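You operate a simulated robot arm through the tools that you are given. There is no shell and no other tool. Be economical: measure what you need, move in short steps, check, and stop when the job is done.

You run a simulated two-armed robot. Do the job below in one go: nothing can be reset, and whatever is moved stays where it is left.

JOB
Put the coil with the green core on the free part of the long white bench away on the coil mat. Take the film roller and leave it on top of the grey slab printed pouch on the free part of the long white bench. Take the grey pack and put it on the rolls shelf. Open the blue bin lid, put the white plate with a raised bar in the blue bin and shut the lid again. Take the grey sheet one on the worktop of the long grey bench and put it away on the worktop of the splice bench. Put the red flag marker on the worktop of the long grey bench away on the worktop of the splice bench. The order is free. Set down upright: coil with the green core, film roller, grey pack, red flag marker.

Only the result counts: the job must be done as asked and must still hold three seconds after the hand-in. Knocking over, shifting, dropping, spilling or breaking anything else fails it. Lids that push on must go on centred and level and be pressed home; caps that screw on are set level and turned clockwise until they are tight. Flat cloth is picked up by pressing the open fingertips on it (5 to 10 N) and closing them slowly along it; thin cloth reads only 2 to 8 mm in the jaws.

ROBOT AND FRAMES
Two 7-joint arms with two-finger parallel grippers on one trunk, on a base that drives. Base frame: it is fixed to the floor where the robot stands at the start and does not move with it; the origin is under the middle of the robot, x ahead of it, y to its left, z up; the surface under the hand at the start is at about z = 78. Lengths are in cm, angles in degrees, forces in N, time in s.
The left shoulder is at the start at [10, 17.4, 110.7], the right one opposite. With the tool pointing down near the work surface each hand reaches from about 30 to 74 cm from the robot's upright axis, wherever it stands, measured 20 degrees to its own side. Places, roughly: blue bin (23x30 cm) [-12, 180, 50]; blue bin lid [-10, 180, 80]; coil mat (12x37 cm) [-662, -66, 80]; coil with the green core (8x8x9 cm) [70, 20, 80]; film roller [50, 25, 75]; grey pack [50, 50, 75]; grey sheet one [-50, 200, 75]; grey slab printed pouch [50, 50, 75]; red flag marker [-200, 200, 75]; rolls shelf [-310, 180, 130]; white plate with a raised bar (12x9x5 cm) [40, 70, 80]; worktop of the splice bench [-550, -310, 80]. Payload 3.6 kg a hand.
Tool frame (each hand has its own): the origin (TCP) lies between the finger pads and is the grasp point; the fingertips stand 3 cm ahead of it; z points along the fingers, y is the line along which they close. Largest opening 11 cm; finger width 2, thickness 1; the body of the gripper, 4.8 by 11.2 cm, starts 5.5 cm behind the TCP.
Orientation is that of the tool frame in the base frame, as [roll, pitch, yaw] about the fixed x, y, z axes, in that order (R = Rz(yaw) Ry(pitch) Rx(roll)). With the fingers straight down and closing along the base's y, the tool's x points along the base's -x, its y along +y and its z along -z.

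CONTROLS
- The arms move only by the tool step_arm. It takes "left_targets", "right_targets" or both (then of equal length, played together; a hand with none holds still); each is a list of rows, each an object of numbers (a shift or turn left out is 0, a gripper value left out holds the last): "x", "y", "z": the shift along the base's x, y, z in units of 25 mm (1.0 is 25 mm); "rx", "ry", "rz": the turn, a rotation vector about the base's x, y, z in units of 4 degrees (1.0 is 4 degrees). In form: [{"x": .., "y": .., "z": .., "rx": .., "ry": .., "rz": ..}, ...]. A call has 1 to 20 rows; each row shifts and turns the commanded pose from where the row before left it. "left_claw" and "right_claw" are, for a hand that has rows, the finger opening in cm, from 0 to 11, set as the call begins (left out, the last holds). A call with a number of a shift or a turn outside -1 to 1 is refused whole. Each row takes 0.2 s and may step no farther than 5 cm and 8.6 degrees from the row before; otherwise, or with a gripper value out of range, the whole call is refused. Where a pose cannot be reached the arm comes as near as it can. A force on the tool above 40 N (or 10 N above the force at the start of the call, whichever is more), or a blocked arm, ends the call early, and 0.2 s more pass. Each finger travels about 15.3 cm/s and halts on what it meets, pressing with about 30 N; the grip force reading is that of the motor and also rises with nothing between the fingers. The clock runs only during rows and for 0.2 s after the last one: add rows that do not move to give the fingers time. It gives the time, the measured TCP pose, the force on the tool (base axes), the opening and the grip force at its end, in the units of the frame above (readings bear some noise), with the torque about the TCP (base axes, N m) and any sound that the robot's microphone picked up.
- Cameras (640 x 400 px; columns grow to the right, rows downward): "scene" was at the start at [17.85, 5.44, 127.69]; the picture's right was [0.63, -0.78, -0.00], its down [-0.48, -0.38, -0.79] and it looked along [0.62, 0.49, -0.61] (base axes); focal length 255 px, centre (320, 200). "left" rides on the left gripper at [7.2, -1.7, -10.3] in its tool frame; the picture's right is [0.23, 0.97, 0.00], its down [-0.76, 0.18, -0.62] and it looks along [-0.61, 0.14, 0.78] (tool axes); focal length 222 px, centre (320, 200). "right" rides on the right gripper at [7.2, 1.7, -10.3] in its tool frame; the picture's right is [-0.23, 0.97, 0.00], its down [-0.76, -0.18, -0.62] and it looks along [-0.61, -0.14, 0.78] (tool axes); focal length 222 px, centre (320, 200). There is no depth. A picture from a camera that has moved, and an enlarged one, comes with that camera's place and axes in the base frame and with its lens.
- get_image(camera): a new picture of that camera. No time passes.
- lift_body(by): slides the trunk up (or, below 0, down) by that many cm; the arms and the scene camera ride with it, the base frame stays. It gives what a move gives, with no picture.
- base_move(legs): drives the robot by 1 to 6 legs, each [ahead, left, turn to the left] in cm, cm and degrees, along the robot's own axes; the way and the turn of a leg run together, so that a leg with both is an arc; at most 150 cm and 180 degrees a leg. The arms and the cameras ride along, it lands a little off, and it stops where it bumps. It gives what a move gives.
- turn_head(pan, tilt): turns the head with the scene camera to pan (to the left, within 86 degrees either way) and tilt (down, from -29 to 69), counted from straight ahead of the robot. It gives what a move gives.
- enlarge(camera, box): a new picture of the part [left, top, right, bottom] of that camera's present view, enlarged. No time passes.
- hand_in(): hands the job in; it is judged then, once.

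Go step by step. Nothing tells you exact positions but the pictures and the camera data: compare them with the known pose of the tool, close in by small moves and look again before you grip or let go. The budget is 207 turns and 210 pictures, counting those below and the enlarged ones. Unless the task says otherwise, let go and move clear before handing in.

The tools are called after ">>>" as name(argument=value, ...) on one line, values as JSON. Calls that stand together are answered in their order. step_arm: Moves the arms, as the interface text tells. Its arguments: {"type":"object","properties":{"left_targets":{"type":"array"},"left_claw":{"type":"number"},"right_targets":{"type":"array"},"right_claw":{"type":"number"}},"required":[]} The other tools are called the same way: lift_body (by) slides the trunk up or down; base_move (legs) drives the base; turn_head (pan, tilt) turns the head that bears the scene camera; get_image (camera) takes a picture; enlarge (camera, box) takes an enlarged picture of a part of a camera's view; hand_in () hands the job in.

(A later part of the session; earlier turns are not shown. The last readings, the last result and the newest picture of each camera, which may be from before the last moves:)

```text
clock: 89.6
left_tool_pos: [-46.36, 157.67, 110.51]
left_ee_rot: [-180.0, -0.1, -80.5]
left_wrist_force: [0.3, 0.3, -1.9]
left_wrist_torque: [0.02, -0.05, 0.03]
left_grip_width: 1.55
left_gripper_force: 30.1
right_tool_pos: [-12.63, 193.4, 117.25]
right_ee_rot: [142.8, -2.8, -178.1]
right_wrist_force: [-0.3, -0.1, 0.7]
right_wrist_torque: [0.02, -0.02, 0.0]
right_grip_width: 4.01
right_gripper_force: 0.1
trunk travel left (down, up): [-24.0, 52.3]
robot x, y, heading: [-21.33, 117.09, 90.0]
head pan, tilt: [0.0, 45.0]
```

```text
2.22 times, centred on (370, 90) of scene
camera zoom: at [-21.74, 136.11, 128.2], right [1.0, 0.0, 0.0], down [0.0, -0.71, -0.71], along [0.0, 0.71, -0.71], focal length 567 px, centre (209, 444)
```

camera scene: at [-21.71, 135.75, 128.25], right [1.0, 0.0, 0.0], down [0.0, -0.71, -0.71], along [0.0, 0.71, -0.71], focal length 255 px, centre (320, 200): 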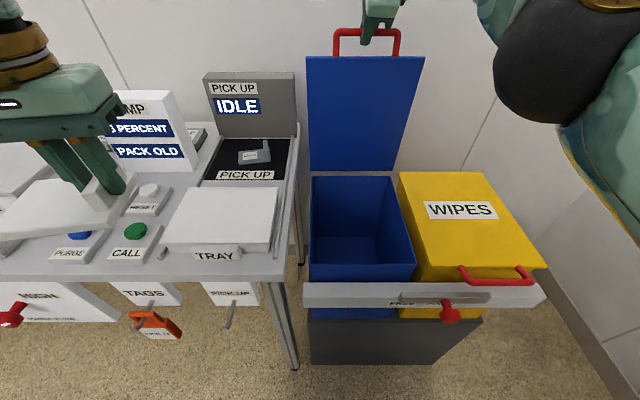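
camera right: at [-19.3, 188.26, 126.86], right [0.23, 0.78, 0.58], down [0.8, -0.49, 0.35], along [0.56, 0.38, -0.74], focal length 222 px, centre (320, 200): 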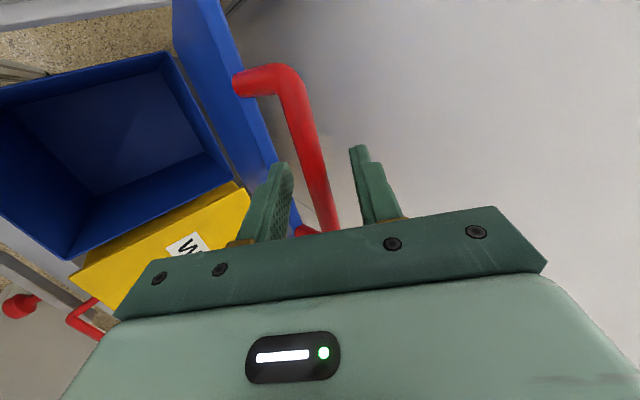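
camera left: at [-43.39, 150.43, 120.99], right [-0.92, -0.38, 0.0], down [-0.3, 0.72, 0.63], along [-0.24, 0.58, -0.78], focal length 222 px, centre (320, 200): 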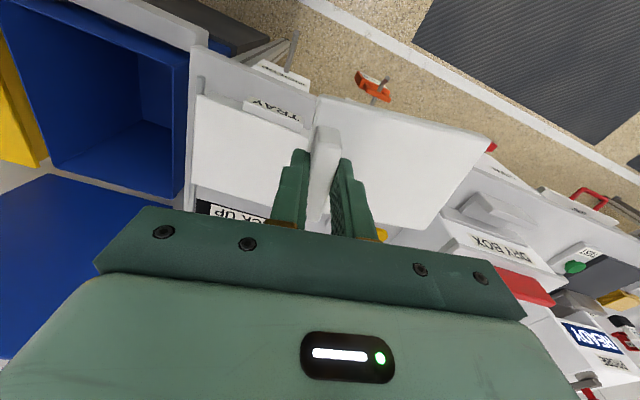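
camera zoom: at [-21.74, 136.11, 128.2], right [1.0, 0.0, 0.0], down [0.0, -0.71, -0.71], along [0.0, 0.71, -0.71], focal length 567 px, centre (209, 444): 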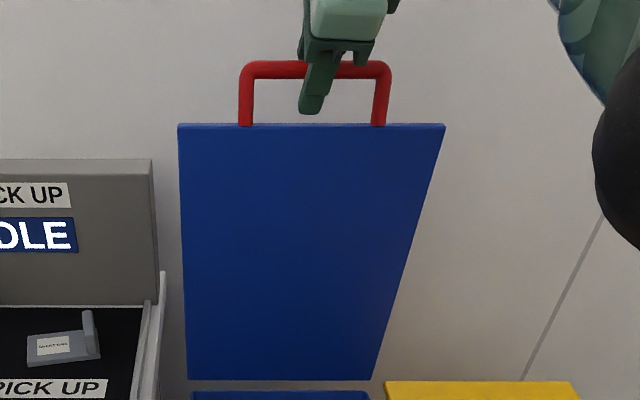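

The lid stays open by itself. I withdraw the right hand up and back.

>>> step_arm(right_targets=[{"y": -0.6, "z": 0.75}, {"y": -0.6, "z": 0.75}, {"y": -0.6, "z": 0.75}, {"y": -1, "z": 0.3}, {"y": -1}, {"y": -1}, {"y": -1}, {"y": -1, "x": 0.5}, {"y": -1, "x": 0.8}, {"y": -1, "x": 0.8}, {"y": -1, "x": 0.8}, {}])

>>> get_image(camera="scene")

```text
clock: 92.2
left_tool_pos: [-46.41, 157.68, 110.48]
left_ee_rot: [-180.0, 0.0, -80.5]
left_wrist_force: [-0.2, 0.4, -1.7]
left_wrist_torque: [0.02, -0.07, -0.01]
left_grip_width: 1.55
left_gripper_force: 30.6
right_tool_pos: [-5.38, 168.79, 123.72]
right_ee_rot: [142.6, -2.9, -178.1]
right_wrist_force: [-0.5, -0.3, 0.0]
right_wrist_torque: [0.01, 0.02, 0.02]
right_grip_width: 3.98
right_gripper_force: 0.0
trunk travel left (down, up): [-24.0, 52.3]
robot x, y, heading: [-21.37, 117.77, 90.3]
head pan, tilt: [0.0, 45.0]
```

```text
148 pictures are left
camera scene: at [-21.79, 136.16, 128.19], right [1.0, 0.0, 0.0], down [0.0, -0.71, -0.71], along [0.0, 0.71, -0.71], focal length 255 px, centre (320, 200)
```

scene: 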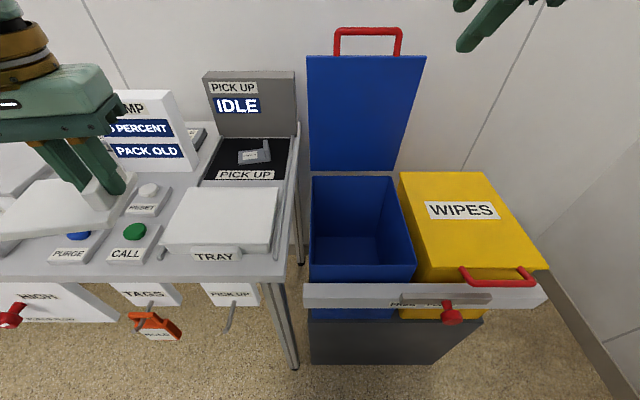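

The lid stands open. I move the right hand clear and bring the plate over in front of the bin.

>>> step_arm(left_targets=[{}, {}, {}, {}, {"x": 0.8}, {"x": 0.8}, {"x": 0.8}, {"x": 0.8}, {"x": 0.8}, {"x": 0.8}, {"x": 0.8}, {"x": 0.8}, {"x": 0.8}, {"x": 0.8}, {"x": 0.8}, {"x": 0.8}, {}], right_targets=[{"x": 0.8, "y": -0.6}, {"x": 0.8, "y": -0.6}, {"x": 0.8, "y": -0.6}, {"x": 0.8, "y": -0.6}, {"x": 0.8, "y": -0.6}, {"x": 0.8, "y": -0.6}, {"x": 0.8, "y": -0.6}, {"x": 0.8, "y": -0.6}, {}, {}, {}, {}, {}, {}, {}, {}, {}])

>>> get_image(camera="scene")

```text
clock: 95.8
left_tool_pos: [-32.55, 158.42, 110.59]
left_ee_rot: [-180.0, 0.1, -80.4]
left_wrist_force: [-0.5, 0.6, -0.7]
left_wrist_torque: [0.02, -0.11, 0.02]
left_grip_width: 1.52
left_gripper_force: 30.0
left hand out of reach, approached as far as the arm can: row 11, 12, 13, 14, 15, 16
right_tool_pos: [10.6, 156.79, 123.68]
right_ee_rot: [142.7, -3.0, -178.0]
right_wrist_force: [-0.1, 0.5, -1.1]
right_wrist_torque: [0.03, -0.01, 0.03]
right_grip_width: 4.0
right_gripper_force: 0.1
trunk travel left (down, up): [-24.0, 52.3]
robot x, y, heading: [-21.31, 117.47, 90.2]
head pan, tilt: [0.0, 45.0]
```

```text
147 pictures are left
camera scene: at [-21.71, 136.13, 128.2], right [1.0, 0.0, 0.0], down [0.0, -0.71, -0.71], along [0.0, 0.71, -0.71], focal length 255 px, centre (320, 200)
```

scene: 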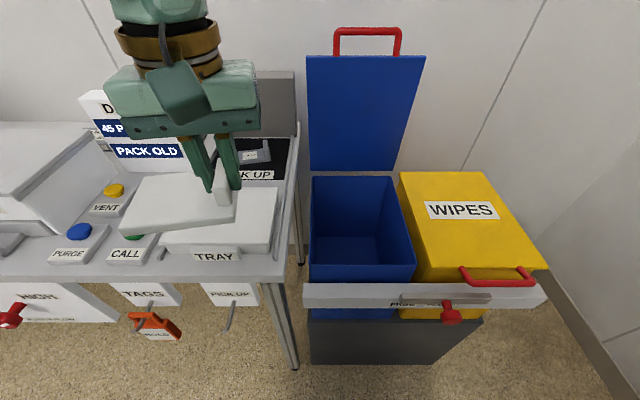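

The left arm can't cross further, so I turn the base 32° right, which puts the bin on the left arm's side.

>>> base_move(legs=[[0, 0, -32]])

>>> turn_head(pan=25, tilt=45)

>>> get_image(camera="scene")

```text
clock: 97.7
left_tool_pos: [-9.67, 158.22, 110.58]
left_ee_rot: [179.9, 0.0, -111.7]
left_wrist_force: [-0.5, -0.3, -1.6]
left_wrist_torque: [-0.05, -0.05, 0.02]
left_grip_width: 1.52
left_gripper_force: 30.0
right_tool_pos: [26.63, 134.37, 123.7]
right_ee_rot: [142.6, -3.0, 150.6]
right_wrist_force: [-0.4, 0.9, 1.2]
right_wrist_torque: [-0.04, 0.04, -0.02]
right_grip_width: 4.0
right_gripper_force: 0.1
trunk travel left (down, up): [-24.0, 52.3]
robot x, y, heading: [-21.48, 117.57, 59.0]
head pan, tilt: [0.0, 45.0]
```

```text
clock: 98.6
left_tool_pos: [-9.68, 158.18, 110.62]
left_ee_rot: [180.0, 0.0, -111.7]
left_wrist_force: [0.3, -0.3, -0.8]
left_wrist_torque: [-0.01, -0.07, -0.02]
left_grip_width: 1.54
left_gripper_force: 30.1
right_tool_pos: [26.39, 134.26, 123.71]
right_ee_rot: [142.6, -3.0, 150.6]
right_wrist_force: [0.5, 0.3, 0.0]
right_wrist_torque: [0.05, 0.05, -0.01]
right_grip_width: 3.97
right_gripper_force: 0.1
trunk travel left (down, up): [-24.0, 52.3]
robot x, y, heading: [-21.4, 117.92, 58.8]
head pan, tilt: [25.0, 45.0]
```

```text
146 pictures are left
camera scene: at [-15.26, 134.51, 128.2], right [0.99, -0.11, 0.0], down [-0.08, -0.7, -0.71], along [0.08, 0.7, -0.71], focal length 255 px, centre (320, 200)
```

scene: 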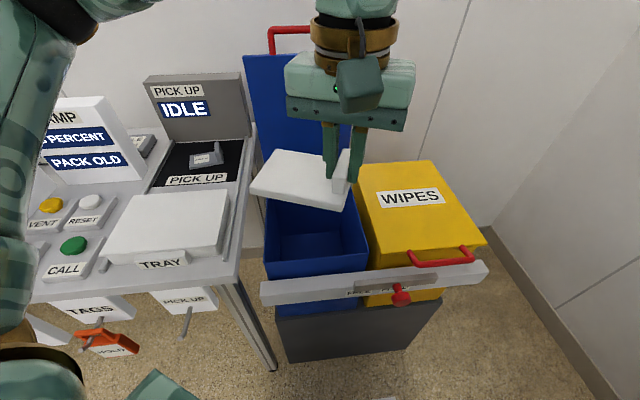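

>>> step_arm(left_targets=[{"rz": 0.9, "y": 0.94}, {"rz": 0.9, "y": 0.94}, {"rz": 0.9, "y": 0.94}, {"rz": 0.9, "y": 0.94}, {"rz": 0.9, "y": 0.94}, {"rz": 0.9, "y": 0.94}, {"y": 0.94, "x": 0.1}, {"y": 0.94, "x": 0.1}, {"z": -1}, {"z": -1}, {"z": -1}, {"z": -1}, {"z": -1}, {"z": -1}, {}])

>>> get_image(camera="scene")

>>> get_image(camera="left")

```text
clock: 101.8
left_tool_pos: [-9.86, 176.14, 95.64]
left_ee_rot: [180.0, -0.1, -90.2]
left_wrist_force: [0.0, -0.1, -1.6]
left_wrist_torque: [-0.04, -0.08, -0.01]
left_grip_width: 1.55
left_gripper_force: 30.4
left hand out of reach, approached as far as the arm can: row 8
right_tool_pos: [26.41, 134.44, 123.68]
right_ee_rot: [142.7, -2.9, 150.5]
right_wrist_force: [0.6, -0.6, -1.1]
right_wrist_torque: [-0.02, -0.03, -0.01]
right_grip_width: 4.01
right_gripper_force: 0.0
trunk travel left (down, up): [-24.0, 52.3]
robot x, y, heading: [-21.12, 117.28, 58.6]
head pan, tilt: [25.0, 45.0]
```

```text
145 pictures are left
camera scene: at [-15.28, 134.5, 128.21], right [0.99, -0.11, 0.0], down [-0.08, -0.7, -0.71], along [0.08, 0.7, -0.71], focal length 255 px, centre (320, 200)
```

scene: 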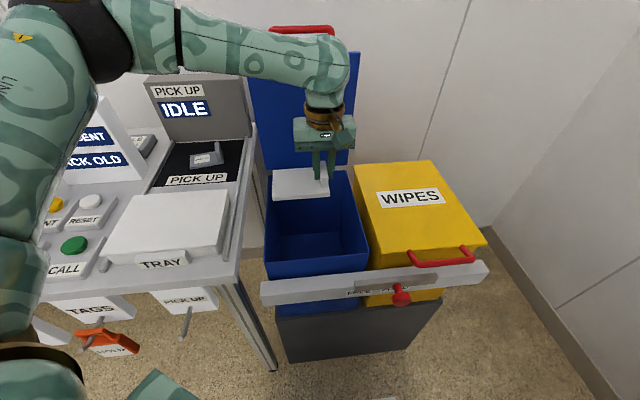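

```text
144 pictures are left
camera left: at [-8.12, 168.87, 106.05], right [-0.97, -0.22, 0.0], down [-0.18, 0.76, 0.62], along [-0.14, 0.61, -0.78], focal length 222 px, centre (320, 200)
```

left: 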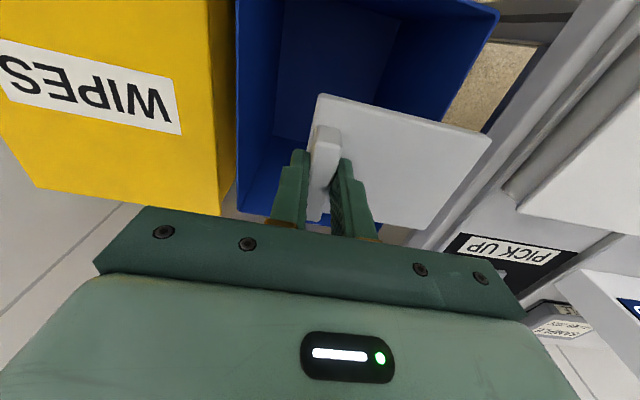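

>>> step_arm(left_targets=[{"x": 0.5, "y": -0.2}, {"z": -1}, {"z": -1}, {"z": -1}, {"z": -1}, {"z": -1}, {"z": -1}, {"z": -1}, {}])

>>> get_image(camera="scene")

>>> get_image(camera="left")

```text
clock: 103.8
left_tool_pos: [-12.62, 174.73, 80.79]
left_ee_rot: [-179.8, 0.1, -90.2]
left_wrist_force: [13.1, 1.3, 0.7]
left_wrist_torque: [0.01, -0.24, 0.15]
left_grip_width: 1.52
left_gripper_force: 30.7
left hand out of reach, approached as far as the arm can: row 4, 5, 6, 7, 8
right_tool_pos: [26.68, 134.29, 123.7]
right_ee_rot: [142.7, -3.0, 150.5]
right_wrist_force: [-0.3, 0.3, -0.6]
right_wrist_torque: [0.02, -0.01, -0.02]
right_grip_width: 4.01
right_gripper_force: 0.0
trunk travel left (down, up): [-24.0, 52.3]
robot x, y, heading: [-21.74, 117.32, 59.0]
head pan, tilt: [25.0, 45.0]
```

```text
143 pictures are left
camera scene: at [-15.12, 134.52, 128.2], right [0.99, -0.11, 0.0], down [-0.08, -0.7, -0.71], along [0.08, 0.7, -0.71], focal length 255 px, centre (320, 200)
```

scene: 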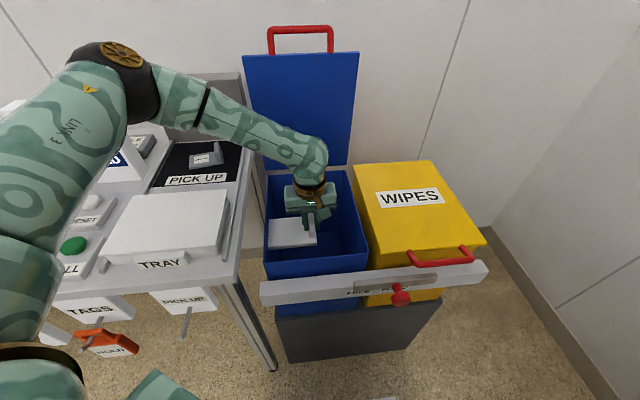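

```text
142 pictures are left
camera left: at [-11.03, 167.34, 91.09], right [-0.97, -0.22, 0.0], down [-0.18, 0.76, 0.62], along [-0.14, 0.61, -0.78], focal length 222 px, centre (320, 200)
```

left: 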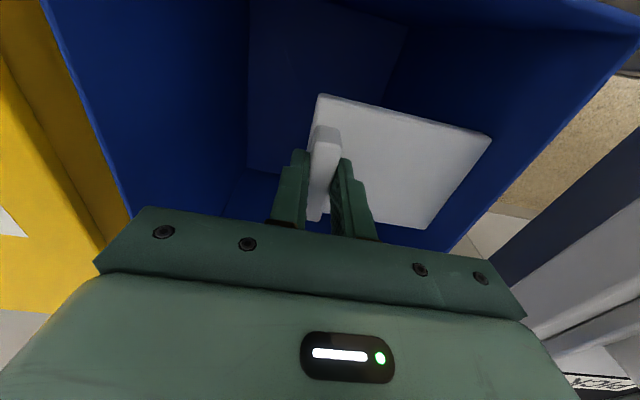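

>>> base_move(legs=[[7, -1, 0]])

>>> get_image(camera="scene")

>>> get_image(camera="left")

```text
clock: 104.8
left_tool_pos: [-8.44, 180.26, 80.46]
left_ee_rot: [180.0, -0.2, -90.0]
left_wrist_force: [0.1, 0.4, -2.0]
left_wrist_torque: [-0.02, -0.08, -0.02]
left_grip_width: 1.55
left_gripper_force: 30.5
right_tool_pos: [31.16, 139.94, 123.6]
right_ee_rot: [142.8, -2.8, 150.6]
right_wrist_force: [-0.5, 0.4, -0.3]
right_wrist_torque: [0.04, -0.01, 0.02]
right_grip_width: 4.02
right_gripper_force: 0.1
trunk travel left (down, up): [-24.0, 52.3]
robot x, y, heading: [-16.63, 122.71, 58.8]
head pan, tilt: [25.0, 45.0]
```

```text
141 pictures are left
camera scene: at [-10.69, 140.11, 128.17], right [0.99, -0.11, 0.0], down [-0.08, -0.7, -0.71], along [0.07, 0.7, -0.71], focal length 255 px, centre (320, 200)
```

scene: 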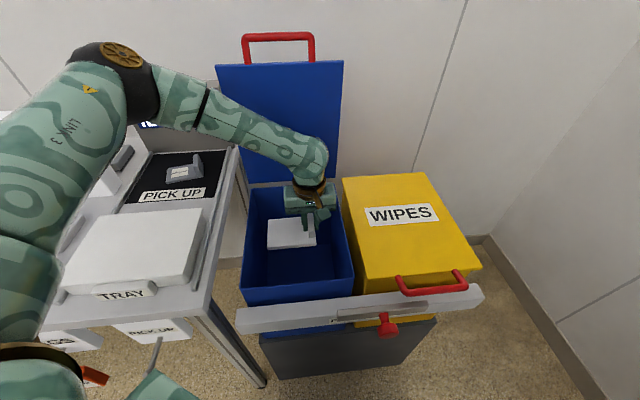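

```text
140 pictures are left
camera left: at [-6.78, 172.88, 90.95], right [-0.97, -0.23, 0.0], down [-0.18, 0.76, 0.62], along [-0.14, 0.61, -0.78], focal length 222 px, centre (320, 200)
```

left: 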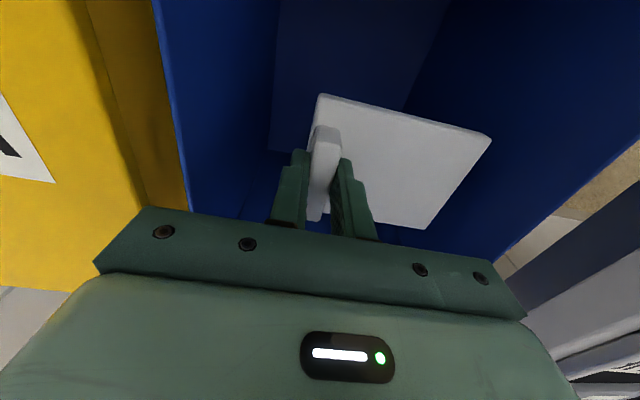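

>>> lift_body(by=-12)

>>> get_image(camera="scene")

>>> get_image(camera="left")

```text
clock: 106.3
left_tool_pos: [-8.52, 179.95, 68.67]
left_ee_rot: [-179.9, 0.3, -90.1]
left_wrist_force: [-0.2, 0.1, -1.8]
left_wrist_torque: [0.04, -0.07, 0.05]
left_grip_width: 1.52
left_gripper_force: 29.8
right_tool_pos: [31.03, 139.87, 111.82]
right_ee_rot: [142.6, -2.8, 150.6]
right_wrist_force: [0.1, 0.3, 0.5]
right_wrist_torque: [0.0, 0.0, 0.0]
right_grip_width: 4.0
right_gripper_force: 0.1
trunk travel left (down, up): [-12.0, 64.3]
robot x, y, heading: [-16.99, 123.06, 58.9]
head pan, tilt: [25.0, 45.0]
```

```text
139 pictures are left
camera scene: at [-7.39, 145.66, 115.61], right [0.99, -0.11, 0.0], down [-0.08, -0.7, -0.71], along [0.08, 0.7, -0.71], focal length 255 px, centre (320, 200)
```

scene: 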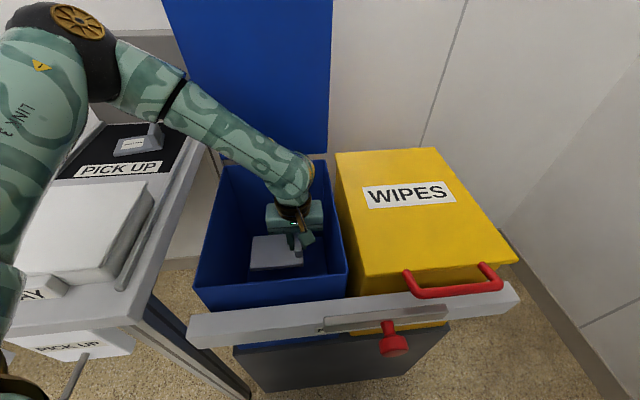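

```text
138 pictures are left
camera left: at [-6.88, 172.75, 79.09], right [-0.97, -0.23, 0.0], down [-0.18, 0.76, 0.62], along [-0.14, 0.61, -0.78], focal length 222 px, centre (320, 200)
```

left: 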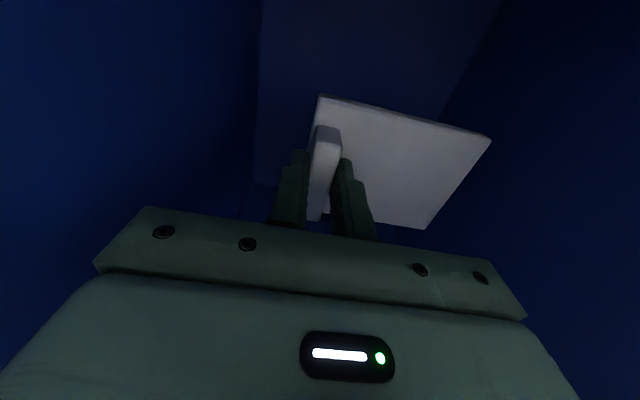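

>>> lift_body(by=-6)

>>> get_image(camera="scene")

```text
clock: 107.3
left_tool_pos: [-8.49, 180.09, 62.87]
left_ee_rot: [-179.9, 0.1, -90.1]
left_wrist_force: [0.1, 0.2, -1.8]
left_wrist_torque: [0.02, -0.09, 0.0]
left_grip_width: 1.54
left_gripper_force: 29.8
right_tool_pos: [31.0, 139.8, 105.64]
right_ee_rot: [142.6, -2.9, 150.6]
right_wrist_force: [-0.5, -0.7, -0.2]
right_wrist_torque: [0.01, 0.01, -0.02]
right_grip_width: 3.99
right_gripper_force: 0.1
trunk travel left (down, up): [-6.0, 70.3]
robot x, y, heading: [-16.98, 123.13, 58.9]
head pan, tilt: [25.0, 45.0]
```

```text
137 pictures are left
camera scene: at [-5.45, 148.86, 109.15], right [0.99, -0.11, 0.0], down [-0.08, -0.7, -0.71], along [0.08, 0.7, -0.71], focal length 255 px, centre (320, 200)
```

scene: 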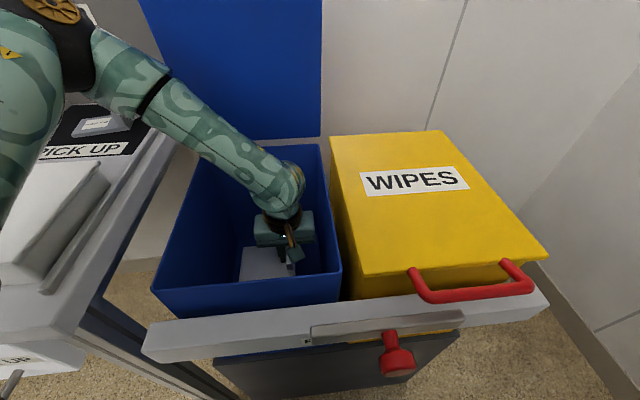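

The bin's floor is at about z 51, the plate's underside at about 58. I lower 5 more and let go.

>>> lift_body(by=-5)

>>> step_arm(left_targets=[{}, {}, {}], left_claw=4)

>>> lift_body(by=25)

>>> get_image(camera="scene")

>>> get_image(camera="left")

```text
clock: 108.2
left_tool_pos: [-8.56, 180.03, 57.8]
left_ee_rot: [-179.8, 0.0, -90.0]
left_wrist_force: [0.1, -0.5, -1.3]
left_wrist_torque: [0.01, -0.06, 0.0]
left_grip_width: 1.55
left_gripper_force: 29.6
right_tool_pos: [30.92, 139.81, 100.65]
right_ee_rot: [142.6, -2.9, 150.6]
right_wrist_force: [-0.5, -0.1, -0.3]
right_wrist_torque: [0.04, 0.03, -0.03]
right_grip_width: 4.01
right_gripper_force: 0.0
trunk travel left (down, up): [-1.0, 75.3]
robot x, y, heading: [-16.79, 122.8, 59.0]
head pan, tilt: [25.0, 45.0]
```

```text
clock: 109.0
left_tool_pos: [-8.48, 180.1, 57.57]
left_ee_rot: [-180.0, 0.0, -90.1]
left_wrist_force: [0.5, 0.3, 0.5]
left_wrist_torque: [0.0, -0.05, -0.02]
left_grip_width: 3.99
left_gripper_force: 0.0
right_tool_pos: [31.03, 139.89, 100.71]
right_ee_rot: [142.6, -2.9, 150.6]
right_wrist_force: [-0.3, 0.9, 0.1]
right_wrist_torque: [-0.01, 0.0, -0.02]
right_grip_width: 3.98
right_gripper_force: 0.0
trunk travel left (down, up): [-1.0, 75.3]
robot x, y, heading: [-16.68, 122.67, 58.9]
head pan, tilt: [25.0, 45.0]
```

```text
clock: 111.6
left_tool_pos: [-8.53, 180.04, 83.79]
left_ee_rot: [-179.2, 1.2, -90.1]
left_wrist_force: [0.2, -0.3, 0.4]
left_wrist_torque: [0.04, -0.01, 0.0]
left_grip_width: 3.98
left_gripper_force: 0.0
right_tool_pos: [31.05, 139.89, 125.63]
right_ee_rot: [142.7, -2.9, 150.8]
right_wrist_force: [-0.3, 0.6, -0.2]
right_wrist_torque: [-0.02, -0.01, 0.01]
right_grip_width: 4.01
right_gripper_force: 0.2
trunk travel left (down, up): [-26.0, 50.3]
robot x, y, heading: [-16.56, 122.88, 58.9]
head pan, tilt: [25.0, 45.0]
```

```text
136 pictures are left
camera scene: at [-11.29, 139.17, 130.25], right [0.99, -0.11, 0.0], down [-0.08, -0.7, -0.71], along [0.07, 0.7, -0.71], focal length 255 px, centre (320, 200)
```

scene: 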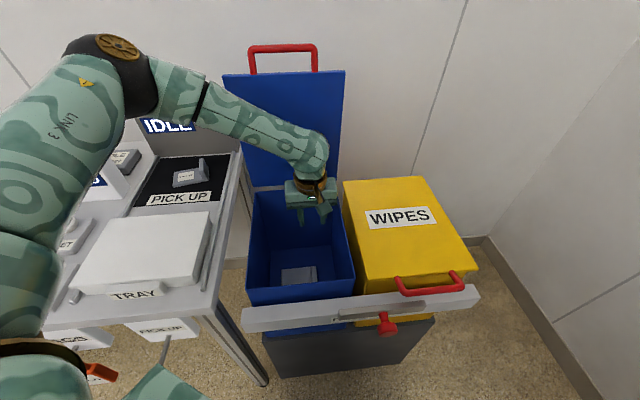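

```text
135 pictures are left
camera left: at [-7.04, 172.5, 94.02], right [-0.97, -0.23, -0.02], down [-0.18, 0.75, 0.64], along [-0.13, 0.62, -0.77], focal length 222 px, centre (320, 200)
```

left: 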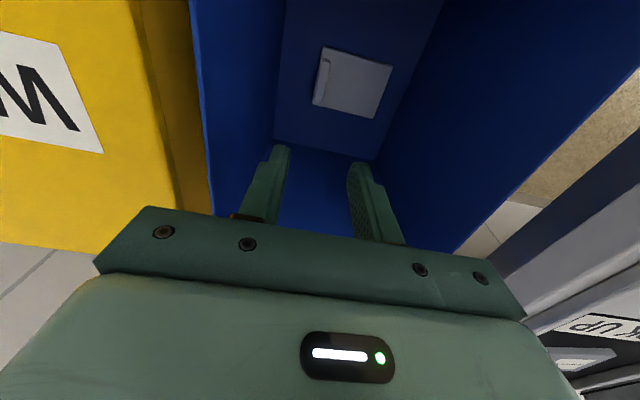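

The plate lies on the bin's floor. I draw the left hand out and back, then return the base to face the bin for shutting the lid.

>>> step_arm(left_targets=[{"z": 1}, {"z": 1}, {"z": 1}, {"z": 1}, {"z": 1}, {"z": 1}, {"z": 1}, {"z": 1}, {"z": 1}, {"z": 1}, {"z": 1}, {"y": -1}, {"y": -1}, {"y": -1}, {"y": -1}, {"y": -1}, {"y": -1}, {"y": -1}, {"y": -1}, {}])

>>> base_move(legs=[[-7.2, 1.3, 0], [0, 0, 31]])

>>> lift_body(by=-2)

>>> turn_head(pan=0, tilt=40)

>>> get_image(camera="scene")

```text
clock: 115.8
left_tool_pos: [-8.49, 160.03, 111.27]
left_ee_rot: [-179.2, 1.2, -90.1]
left_wrist_force: [0.2, -0.5, 0.3]
left_wrist_torque: [0.03, -0.01, 0.01]
left_grip_width: 4.01
left_gripper_force: 0.0
right_tool_pos: [31.02, 139.95, 125.68]
right_ee_rot: [142.6, -2.9, 150.7]
right_wrist_force: [0.5, -0.4, -0.2]
right_wrist_torque: [0.03, 0.02, -0.04]
right_grip_width: 4.01
right_gripper_force: 0.0
trunk travel left (down, up): [-26.0, 50.3]
robot x, y, heading: [-16.78, 122.73, 58.9]
head pan, tilt: [25.0, 45.0]
```

```text
clock: 118.3
left_tool_pos: [-32.9, 153.97, 111.22]
left_ee_rot: [-179.3, 1.4, -60.0]
left_wrist_force: [0.1, 0.0, -0.1]
left_wrist_torque: [0.02, -0.01, 0.04]
left_grip_width: 3.99
left_gripper_force: 0.0
right_tool_pos: [11.4, 156.24, 125.65]
right_ee_rot: [142.6, -2.9, -179.4]
right_wrist_force: [0.5, 0.0, 0.1]
right_wrist_torque: [-0.01, -0.07, -0.02]
right_grip_width: 3.98
right_gripper_force: 0.1
trunk travel left (down, up): [-26.0, 50.3]
robot x, y, heading: [-22.01, 117.47, 89.0]
head pan, tilt: [25.0, 45.0]
```

```text
clock: 118.9
left_tool_pos: [-33.06, 153.81, 109.31]
left_ee_rot: [-179.1, 1.3, -60.1]
left_wrist_force: [-1.1, -0.8, 0.6]
left_wrist_torque: [0.0, 0.01, 0.02]
left_grip_width: 4.01
left_gripper_force: 0.1
right_tool_pos: [11.36, 156.08, 123.64]
right_ee_rot: [142.6, -2.9, -179.5]
right_wrist_force: [1.0, 0.5, -0.7]
right_wrist_torque: [-0.02, 0.03, 0.04]
right_grip_width: 3.96
right_gripper_force: 0.1
trunk travel left (down, up): [-24.0, 52.3]
robot x, y, heading: [-21.63, 117.84, 88.6]
head pan, tilt: [25.0, 45.0]
```

```text
clock: 119.8
left_tool_pos: [-32.89, 153.84, 109.14]
left_ee_rot: [-179.2, 1.3, -60.2]
left_wrist_force: [-0.3, 0.3, -0.6]
left_wrist_torque: [0.01, -0.04, 0.01]
left_grip_width: 4.0
left_gripper_force: 0.1
right_tool_pos: [11.33, 156.19, 123.65]
right_ee_rot: [142.8, -2.9, -179.3]
right_wrist_force: [-0.1, 0.3, 0.3]
right_wrist_torque: [-0.02, 0.0, -0.02]
right_grip_width: 4.0
right_gripper_force: 0.1
trunk travel left (down, up): [-24.0, 52.3]
robot x, y, heading: [-21.86, 117.37, 88.9]
head pan, tilt: [0.0, 40.0]
```

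```text
134 pictures are left
camera scene: at [-21.54, 136.57, 128.93], right [1.0, -0.02, 0.0], down [-0.01, -0.64, -0.77], along [0.01, 0.77, -0.64], focal length 255 px, centre (320, 200)
```

scene: 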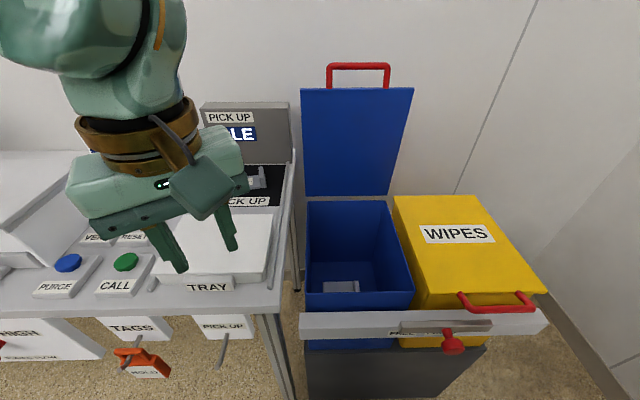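

>>> step_arm(right_targets=[{"x": -0.8, "y": 0.93}, {"x": -0.8, "y": 0.93}, {"x": -0.8, "y": 0.93}, {"x": -0.8, "y": 0.93}, {"x": -0.8, "y": 0.93}, {"x": -0.8, "y": 0.93}, {"x": -0.8, "y": 0.93}, {"x": -0.8, "y": 0.93}, {"x": -0.8, "y": 0.93}, {"x": -0.8, "y": 0.93}, {"x": -0.8, "y": 0.93}, {"x": -0.76, "y": 0.93}, {"y": 0.9}, {}])

>>> get_image(camera="right")

>>> get_image(camera="scene")

```text
clock: 122.8
left_tool_pos: [-33.01, 153.83, 109.13]
left_ee_rot: [-179.2, 1.2, -60.1]
left_wrist_force: [-0.5, -0.3, -0.3]
left_wrist_torque: [0.02, -0.01, -0.03]
left_grip_width: 4.02
left_gripper_force: 0.0
right_tool_pos: [-12.51, 186.28, 123.57]
right_ee_rot: [142.6, -2.9, -179.2]
right_wrist_force: [-0.1, -0.2, -0.3]
right_wrist_torque: [-0.03, 0.0, 0.0]
right_grip_width: 4.02
right_gripper_force: 0.1
trunk travel left (down, up): [-24.0, 52.3]
robot x, y, heading: [-21.66, 117.56, 88.7]
head pan, tilt: [0.0, 40.0]
```

```text
133 pictures are left
camera right: at [-19.42, 181.3, 133.09], right [0.25, 0.78, 0.58], down [0.79, -0.51, 0.35], along [0.57, 0.37, -0.74], focal length 222 px, centre (320, 200)
```

right: 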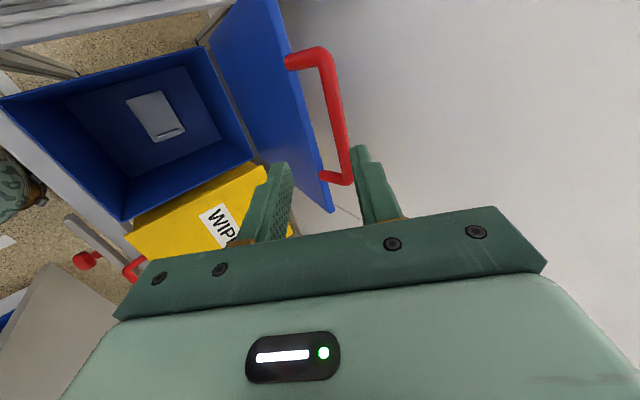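

```text
132 pictures are left
camera scene: at [-21.54, 136.57, 128.94], right [1.0, -0.02, 0.0], down [-0.01, -0.64, -0.77], along [0.02, 0.77, -0.64], focal length 255 px, centre (320, 200)
```

scene: 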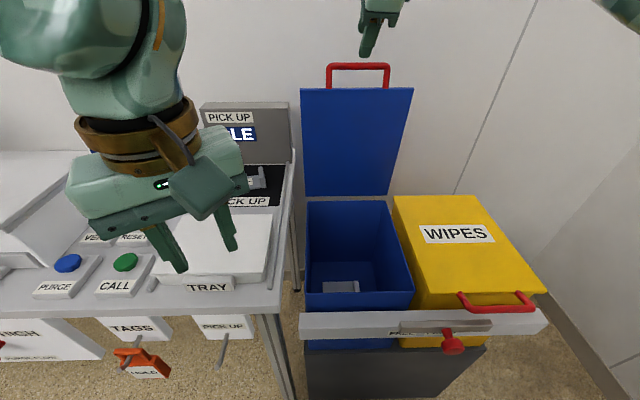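

>>> step_arm(right_targets=[{"y": 0.7, "z": -0.2}, {"y": 0.7, "z": -0.6}, {"y": 0.7, "z": -0.8}, {"y": 0.7, "z": -0.92}, {}])

>>> get_image(camera="right")

```text
clock: 124.0
left_tool_pos: [-33.11, 153.94, 109.22]
left_ee_rot: [-179.1, 1.3, -60.2]
left_wrist_force: [-0.7, -0.7, 0.0]
left_wrist_torque: [0.0, 0.02, 0.01]
left_grip_width: 4.01
left_gripper_force: 0.0
right_tool_pos: [-12.41, 193.06, 117.2]
right_ee_rot: [142.8, -2.8, -179.4]
right_wrist_force: [-0.7, -0.9, 0.3]
right_wrist_torque: [-0.01, -0.04, 0.03]
right_grip_width: 3.99
right_gripper_force: 0.1
trunk travel left (down, up): [-24.0, 52.3]
robot x, y, heading: [-22.0, 117.35, 89.1]
head pan, tilt: [0.0, 40.0]
```

```text
131 pictures are left
camera right: at [-19.28, 188.0, 126.72], right [0.25, 0.78, 0.58], down [0.79, -0.51, 0.35], along [0.57, 0.37, -0.74], focal length 222 px, centre (320, 200)
```

right: 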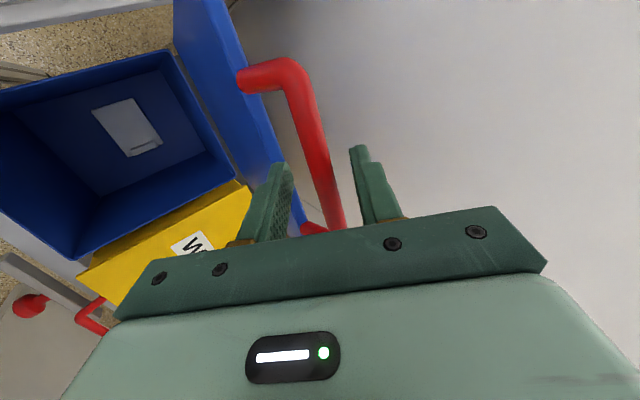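

>>> step_arm(right_targets=[{}, {}, {}, {}], right_claw=0)

>>> base_move(legs=[[-4, 0, 0]])

>>> step_arm(right_targets=[{"z": -0.2}, {}])

>>> base_move(legs=[[-4, 0, 0]])

>>> step_arm(right_targets=[{"z": -0.35}, {}])

>>> base_move(legs=[[-4, 0, 0]])

>>> get_image(camera="scene")

```text
clock: 125.0
left_tool_pos: [-33.13, 153.95, 109.19]
left_ee_rot: [-179.2, 1.3, -60.2]
left_wrist_force: [-0.8, -0.6, 0.1]
left_wrist_torque: [-0.01, 0.0, -0.02]
left_grip_width: 3.99
left_gripper_force: 0.1
right_tool_pos: [-12.48, 192.97, 117.31]
right_ee_rot: [142.6, -2.9, -179.3]
right_wrist_force: [-0.1, 1.7, 4.9]
right_wrist_torque: [0.03, -0.73, 0.65]
right_grip_width: 1.36
right_gripper_force: 45.1
trunk travel left (down, up): [-24.0, 52.3]
robot x, y, heading: [-21.43, 117.24, 89.1]
head pan, tilt: [0.0, 40.0]
```

```text
clock: 125.9
left_tool_pos: [-33.04, 150.08, 109.14]
left_ee_rot: [-179.3, 1.3, -60.2]
left_wrist_force: [0.7, -0.9, -0.5]
left_wrist_torque: [-0.03, -0.01, -0.01]
left_grip_width: 4.0
left_gripper_force: 0.1
right_tool_pos: [-12.48, 189.08, 116.79]
right_ee_rot: [142.9, -2.9, -179.4]
right_wrist_force: [3.2, -0.1, -16.2]
right_wrist_torque: [-0.04, -0.75, 0.63]
right_grip_width: 1.38
right_gripper_force: 45.5
trunk travel left (down, up): [-24.0, 52.3]
robot x, y, heading: [-21.9, 113.9, 88.8]
head pan, tilt: [0.0, 40.0]
```

```text
clock: 126.5
left_tool_pos: [-33.11, 149.91, 109.33]
left_ee_rot: [-179.3, 1.3, -60.0]
left_wrist_force: [0.8, 1.1, 0.2]
left_wrist_torque: [0.01, -0.02, 0.02]
left_grip_width: 4.01
left_gripper_force: 0.1
right_tool_pos: [-12.56, 188.79, 116.78]
right_ee_rot: [142.6, -2.9, -179.4]
right_wrist_force: [1.3, -0.1, 10.7]
right_wrist_torque: [0.21, -0.82, 0.55]
right_grip_width: 1.37
right_gripper_force: 44.9
trunk travel left (down, up): [-24.0, 52.3]
robot x, y, heading: [-21.51, 113.6, 89.0]
head pan, tilt: [0.0, 40.0]
```

```text
clock: 127.4
left_tool_pos: [-33.2, 146.3, 109.13]
left_ee_rot: [-179.4, 1.1, -60.1]
left_wrist_force: [-0.1, -0.8, -0.2]
left_wrist_torque: [0.01, 0.0, 0.02]
left_grip_width: 3.98
left_gripper_force: 0.1
right_tool_pos: [-12.51, 185.24, 116.0]
right_ee_rot: [143.3, -3.1, -179.4]
right_wrist_force: [5.0, 4.1, -22.0]
right_wrist_torque: [-0.08, -0.83, 0.54]
right_grip_width: 1.38
right_gripper_force: 44.9
trunk travel left (down, up): [-24.0, 52.3]
robot x, y, heading: [-22.02, 109.26, 88.8]
head pan, tilt: [0.0, 40.0]
```

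```text
clock: 128.0
left_tool_pos: [-33.15, 145.79, 109.31]
left_ee_rot: [-179.2, 1.4, -60.2]
left_wrist_force: [-0.1, 0.2, 0.7]
left_wrist_torque: [-0.04, 0.02, -0.03]
left_grip_width: 4.0
left_gripper_force: 0.0
right_tool_pos: [-12.38, 184.6, 115.82]
right_ee_rot: [142.6, -2.9, -179.4]
right_wrist_force: [3.0, -3.2, 16.3]
right_wrist_torque: [0.29, -0.86, 0.56]
right_grip_width: 1.37
right_gripper_force: 44.3
trunk travel left (down, up): [-24.0, 52.3]
robot x, y, heading: [-21.98, 109.28, 89.1]
head pan, tilt: [0.0, 40.0]
```

```text
clock: 128.9
left_tool_pos: [-33.27, 142.38, 108.95]
left_ee_rot: [-179.4, 1.0, -60.1]
left_wrist_force: [0.2, 0.2, 0.1]
left_wrist_torque: [-0.01, 0.0, -0.01]
left_grip_width: 4.0
left_gripper_force: 0.1
right_tool_pos: [-12.4, 181.28, 114.69]
right_ee_rot: [143.6, -3.0, -179.5]
right_wrist_force: [5.5, 7.7, -26.8]
right_wrist_torque: [-0.04, -0.92, 0.48]
right_grip_width: 1.39
right_gripper_force: 45.1
trunk travel left (down, up): [-24.0, 52.3]
robot x, y, heading: [-22.0, 105.4, 89.0]
head pan, tilt: [0.0, 40.0]
```

```text
130 pictures are left
camera scene: at [-21.67, 125.09, 128.8], right [1.0, -0.02, 0.0], down [-0.01, -0.65, -0.76], along [0.01, 0.76, -0.65], focal length 255 px, centre (320, 200)
```

scene: 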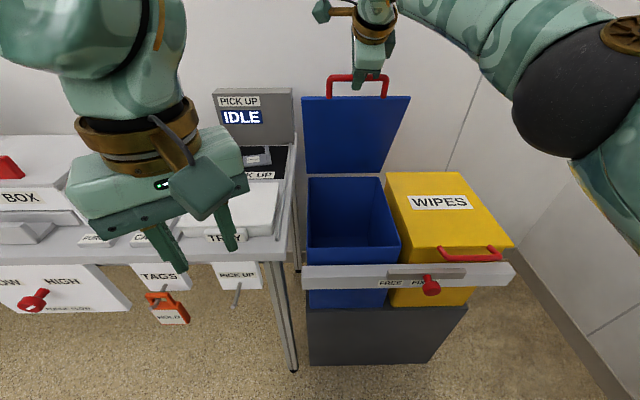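

>>> step_arm(right_targets=[{"z": -0.35}, {"y": -0.9, "z": -0.37}, {"y": -0.875, "z": -0.43}, {"y": -0.843, "z": -0.49}, {"y": -0.807, "z": -0.55}, {"y": -0.767, "z": -0.6}, {"y": -0.724, "z": -0.65}, {}])

>>> step_arm(right_targets=[{"y": -0.677, "z": -0.7}, {"y": -0.626, "z": -0.746}, {"y": -0.572, "z": -0.788}, {"y": -0.516, "z": -0.826}, {"y": -0.457, "z": -0.86}, {}])

>>> get_image(camera="scene")

```text
clock: 130.7
left_tool_pos: [-33.11, 142.07, 109.26]
left_ee_rot: [-179.2, 1.2, -60.2]
left_wrist_force: [0.2, 0.2, 0.8]
left_wrist_torque: [0.01, -0.01, -0.02]
left_grip_width: 4.01
left_gripper_force: 0.1
right_tool_pos: [-12.38, 168.54, 106.35]
right_ee_rot: [143.5, -2.9, -179.7]
right_wrist_force: [6.8, 7.1, -6.8]
right_wrist_torque: [0.04, -0.83, 0.51]
right_grip_width: 1.35
right_gripper_force: 44.9
trunk travel left (down, up): [-24.0, 52.3]
robot x, y, heading: [-21.67, 105.04, 88.8]
head pan, tilt: [0.0, 40.0]
```

```text
clock: 132.1
left_tool_pos: [-32.95, 142.34, 109.14]
left_ee_rot: [-179.4, 1.1, -60.1]
left_wrist_force: [-0.4, 0.5, -0.3]
left_wrist_torque: [-0.01, -0.02, 0.03]
left_grip_width: 4.0
left_gripper_force: 0.1
right_tool_pos: [-12.49, 161.8, 96.41]
right_ee_rot: [143.5, -2.8, -179.8]
right_wrist_force: [20.3, 23.3, -10.7]
right_wrist_torque: [0.29, -1.25, 0.16]
right_grip_width: 1.37
right_gripper_force: 45.2
trunk travel left (down, up): [-24.0, 52.3]
robot x, y, heading: [-22.34, 105.62, 88.7]
head pan, tilt: [0.0, 40.0]
```

```text
129 pictures are left
camera scene: at [-21.49, 125.02, 128.85], right [1.0, -0.02, 0.0], down [-0.01, -0.65, -0.76], along [0.01, 0.76, -0.65], focal length 255 px, centre (320, 200)
```

scene: 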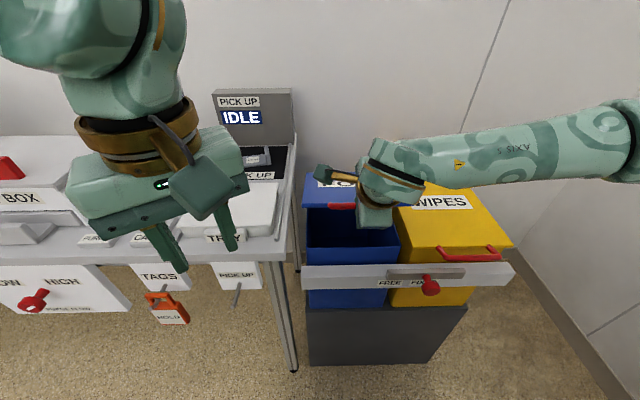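

>>> step_arm(right_targets=[{"x": 0.1, "y": -0.2, "z": -0.88}, {"x": 0.1, "y": -0.24, "z": -0.9}, {"y": -0.2, "z": -0.93}, {"y": -0.14, "z": -0.95}, {}])

>>> step_arm(right_targets=[{"y": -0.06, "z": -0.8}, {"z": -0.5}, {"z": -0.3}, {}])

>>> get_image(camera="scene")

>>> get_image(camera="right")

```text
clock: 133.3
left_tool_pos: [-33.27, 141.76, 109.39]
left_ee_rot: [-179.1, 1.4, -59.9]
left_wrist_force: [-0.1, 0.5, 0.4]
left_wrist_torque: [-0.02, 0.01, 0.02]
left_grip_width: 4.02
left_gripper_force: 0.2
right_tool_pos: [-12.45, 159.05, 87.55]
right_ee_rot: [143.5, -2.9, -179.2]
right_wrist_force: [-7.8, -26.8, 0.5]
right_wrist_torque: [-0.45, 0.61, 1.44]
right_grip_width: 1.32
right_gripper_force: 45.3
trunk travel left (down, up): [-24.0, 52.3]
robot x, y, heading: [-22.4, 105.47, 89.0]
head pan, tilt: [0.0, 40.0]
```

```text
clock: 133.8
left_tool_pos: [-33.28, 141.85, 109.2]
left_ee_rot: [-179.2, 1.2, -60.0]
left_wrist_force: [-0.6, -0.1, -0.9]
left_wrist_torque: [0.0, 0.04, -0.03]
left_grip_width: 3.99
left_gripper_force: 0.1
right_tool_pos: [-12.44, 158.85, 84.75]
right_ee_rot: [144.0, -2.9, -178.7]
right_wrist_force: [-2.8, -11.6, -3.1]
right_wrist_torque: [-0.45, -0.21, 0.55]
right_grip_width: 1.35
right_gripper_force: 44.9
trunk travel left (down, up): [-24.0, 52.3]
robot x, y, heading: [-21.56, 105.8, 88.8]
head pan, tilt: [0.0, 40.0]
stopped in row 2 (right hand): the force on the tool passed its limit at 41 N (the readings are from after the stop); the commanded pose is now the measured one
```

```text
128 pictures are left
camera scene: at [-21.82, 124.5, 128.92], right [1.0, -0.02, 0.0], down [-0.01, -0.64, -0.77], along [0.01, 0.77, -0.64], focal length 255 px, centre (320, 200)
```

scene: 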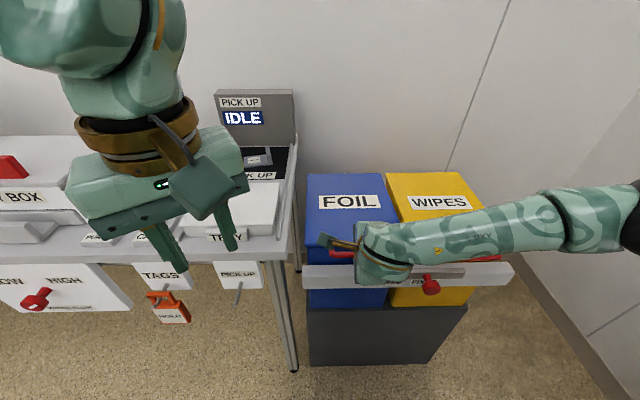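

```text
127 pictures are left
camera right: at [-19.27, 153.96, 94.44], right [0.24, 0.79, 0.56], down [0.79, -0.49, 0.36], along [0.56, 0.36, -0.75], focal length 222 px, centre (320, 200)
```

right: 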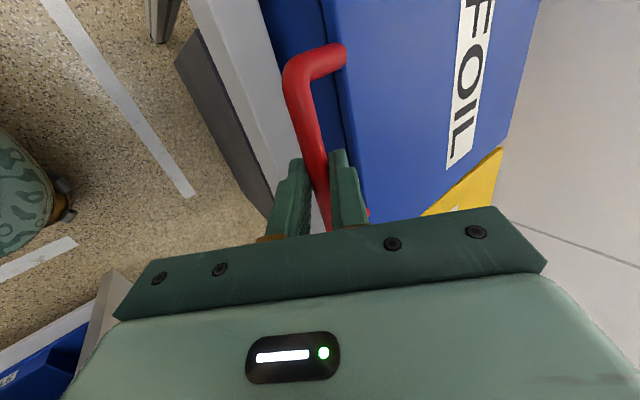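

>>> step_arm(right_targets=[{"z": -0.2, "y": 0.05}, {"z": -0.2}, {}])

>>> step_arm(right_targets=[{}, {}, {}], right_claw=3.5)

>>> step_arm(right_targets=[{"y": -0.6, "z": 0.75}, {"y": -0.6, "z": 0.75}, {"y": -0.6, "z": 0.75}, {"y": -0.6, "z": 0.75}, {"z": 0.8}, {"z": 0.8}, {}])

>>> enlarge(camera="scene", box=[280, 150, 540, 320])

>>> get_image(camera="right")

```text
clock: 134.6
left_tool_pos: [-33.31, 141.56, 109.39]
left_ee_rot: [-179.1, 1.4, -59.9]
left_wrist_force: [-0.3, 0.5, 0.1]
left_wrist_torque: [0.01, -0.02, -0.01]
left_grip_width: 4.01
left_gripper_force: 0.0
right_tool_pos: [-12.35, 158.8, 84.42]
right_ee_rot: [143.4, -3.2, -178.6]
right_wrist_force: [4.2, -19.4, 20.7]
right_wrist_torque: [-0.2, -0.11, 0.62]
right_grip_width: 1.38
right_gripper_force: 45.4
trunk travel left (down, up): [-24.0, 52.3]
robot x, y, heading: [-21.96, 105.28, 88.8]
head pan, tilt: [0.0, 40.0]
stopped in row 3 (right hand): the force on the tool passed its limit at 41 N (the readings are from after the stop); the commanded pose is now the measured one
```

```text
clock: 135.4
left_tool_pos: [-33.28, 141.96, 109.14]
left_ee_rot: [-179.2, 1.2, -60.0]
left_wrist_force: [-0.6, 0.1, 0.6]
left_wrist_torque: [-0.01, 0.03, 0.0]
left_grip_width: 3.97
left_gripper_force: 0.0
right_tool_pos: [-12.39, 159.04, 83.97]
right_ee_rot: [143.5, -3.2, -178.8]
right_wrist_force: [0.1, 0.4, -0.7]
right_wrist_torque: [0.01, -0.03, -0.01]
right_grip_width: 3.49
right_gripper_force: 0.1
trunk travel left (down, up): [-24.0, 52.3]
robot x, y, heading: [-22.16, 105.63, 88.9]
head pan, tilt: [0.0, 40.0]
```

```text
clock: 137.0
left_tool_pos: [-33.2, 142.02, 109.2]
left_ee_rot: [-179.2, 1.2, -60.0]
left_wrist_force: [0.8, -0.1, 0.3]
left_wrist_torque: [-0.02, -0.03, 0.0]
left_grip_width: 4.01
left_gripper_force: 0.0
right_tool_pos: [-12.33, 153.12, 95.46]
right_ee_rot: [143.5, -3.1, -178.7]
right_wrist_force: [0.1, -0.6, 1.1]
right_wrist_torque: [0.01, 0.02, -0.01]
right_grip_width: 3.48
right_gripper_force: 0.1
trunk travel left (down, up): [-24.0, 52.3]
robot x, y, heading: [-21.74, 105.37, 88.9]
head pan, tilt: [0.0, 40.0]
```

```text
2.35 times, centred on (410, 235) of scene
camera zoom: at [-21.81, 124.53, 128.92], right [1.0, -0.02, 0.0], down [-0.01, -0.64, -0.77], along [0.01, 0.77, -0.64], focal length 600 px, centre (108, 118)
```

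zoom: 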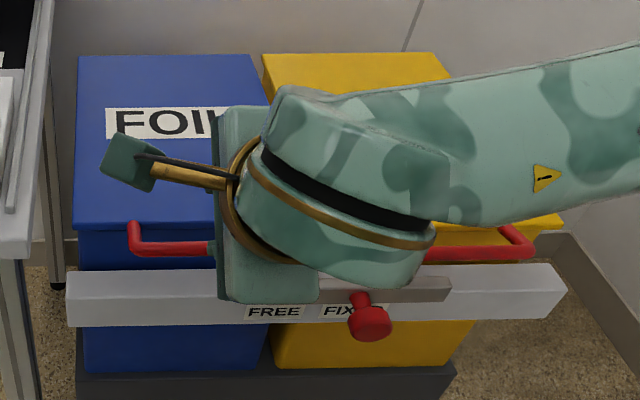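

```text
125 pictures are left
camera right: at [-19.18, 148.25, 105.21], right [0.24, 0.79, 0.56], down [0.79, -0.5, 0.35], along [0.56, 0.36, -0.75], focal length 222 px, centre (320, 200)
```

right: 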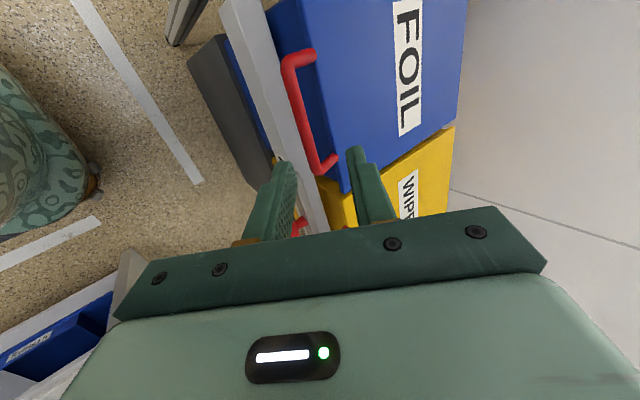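

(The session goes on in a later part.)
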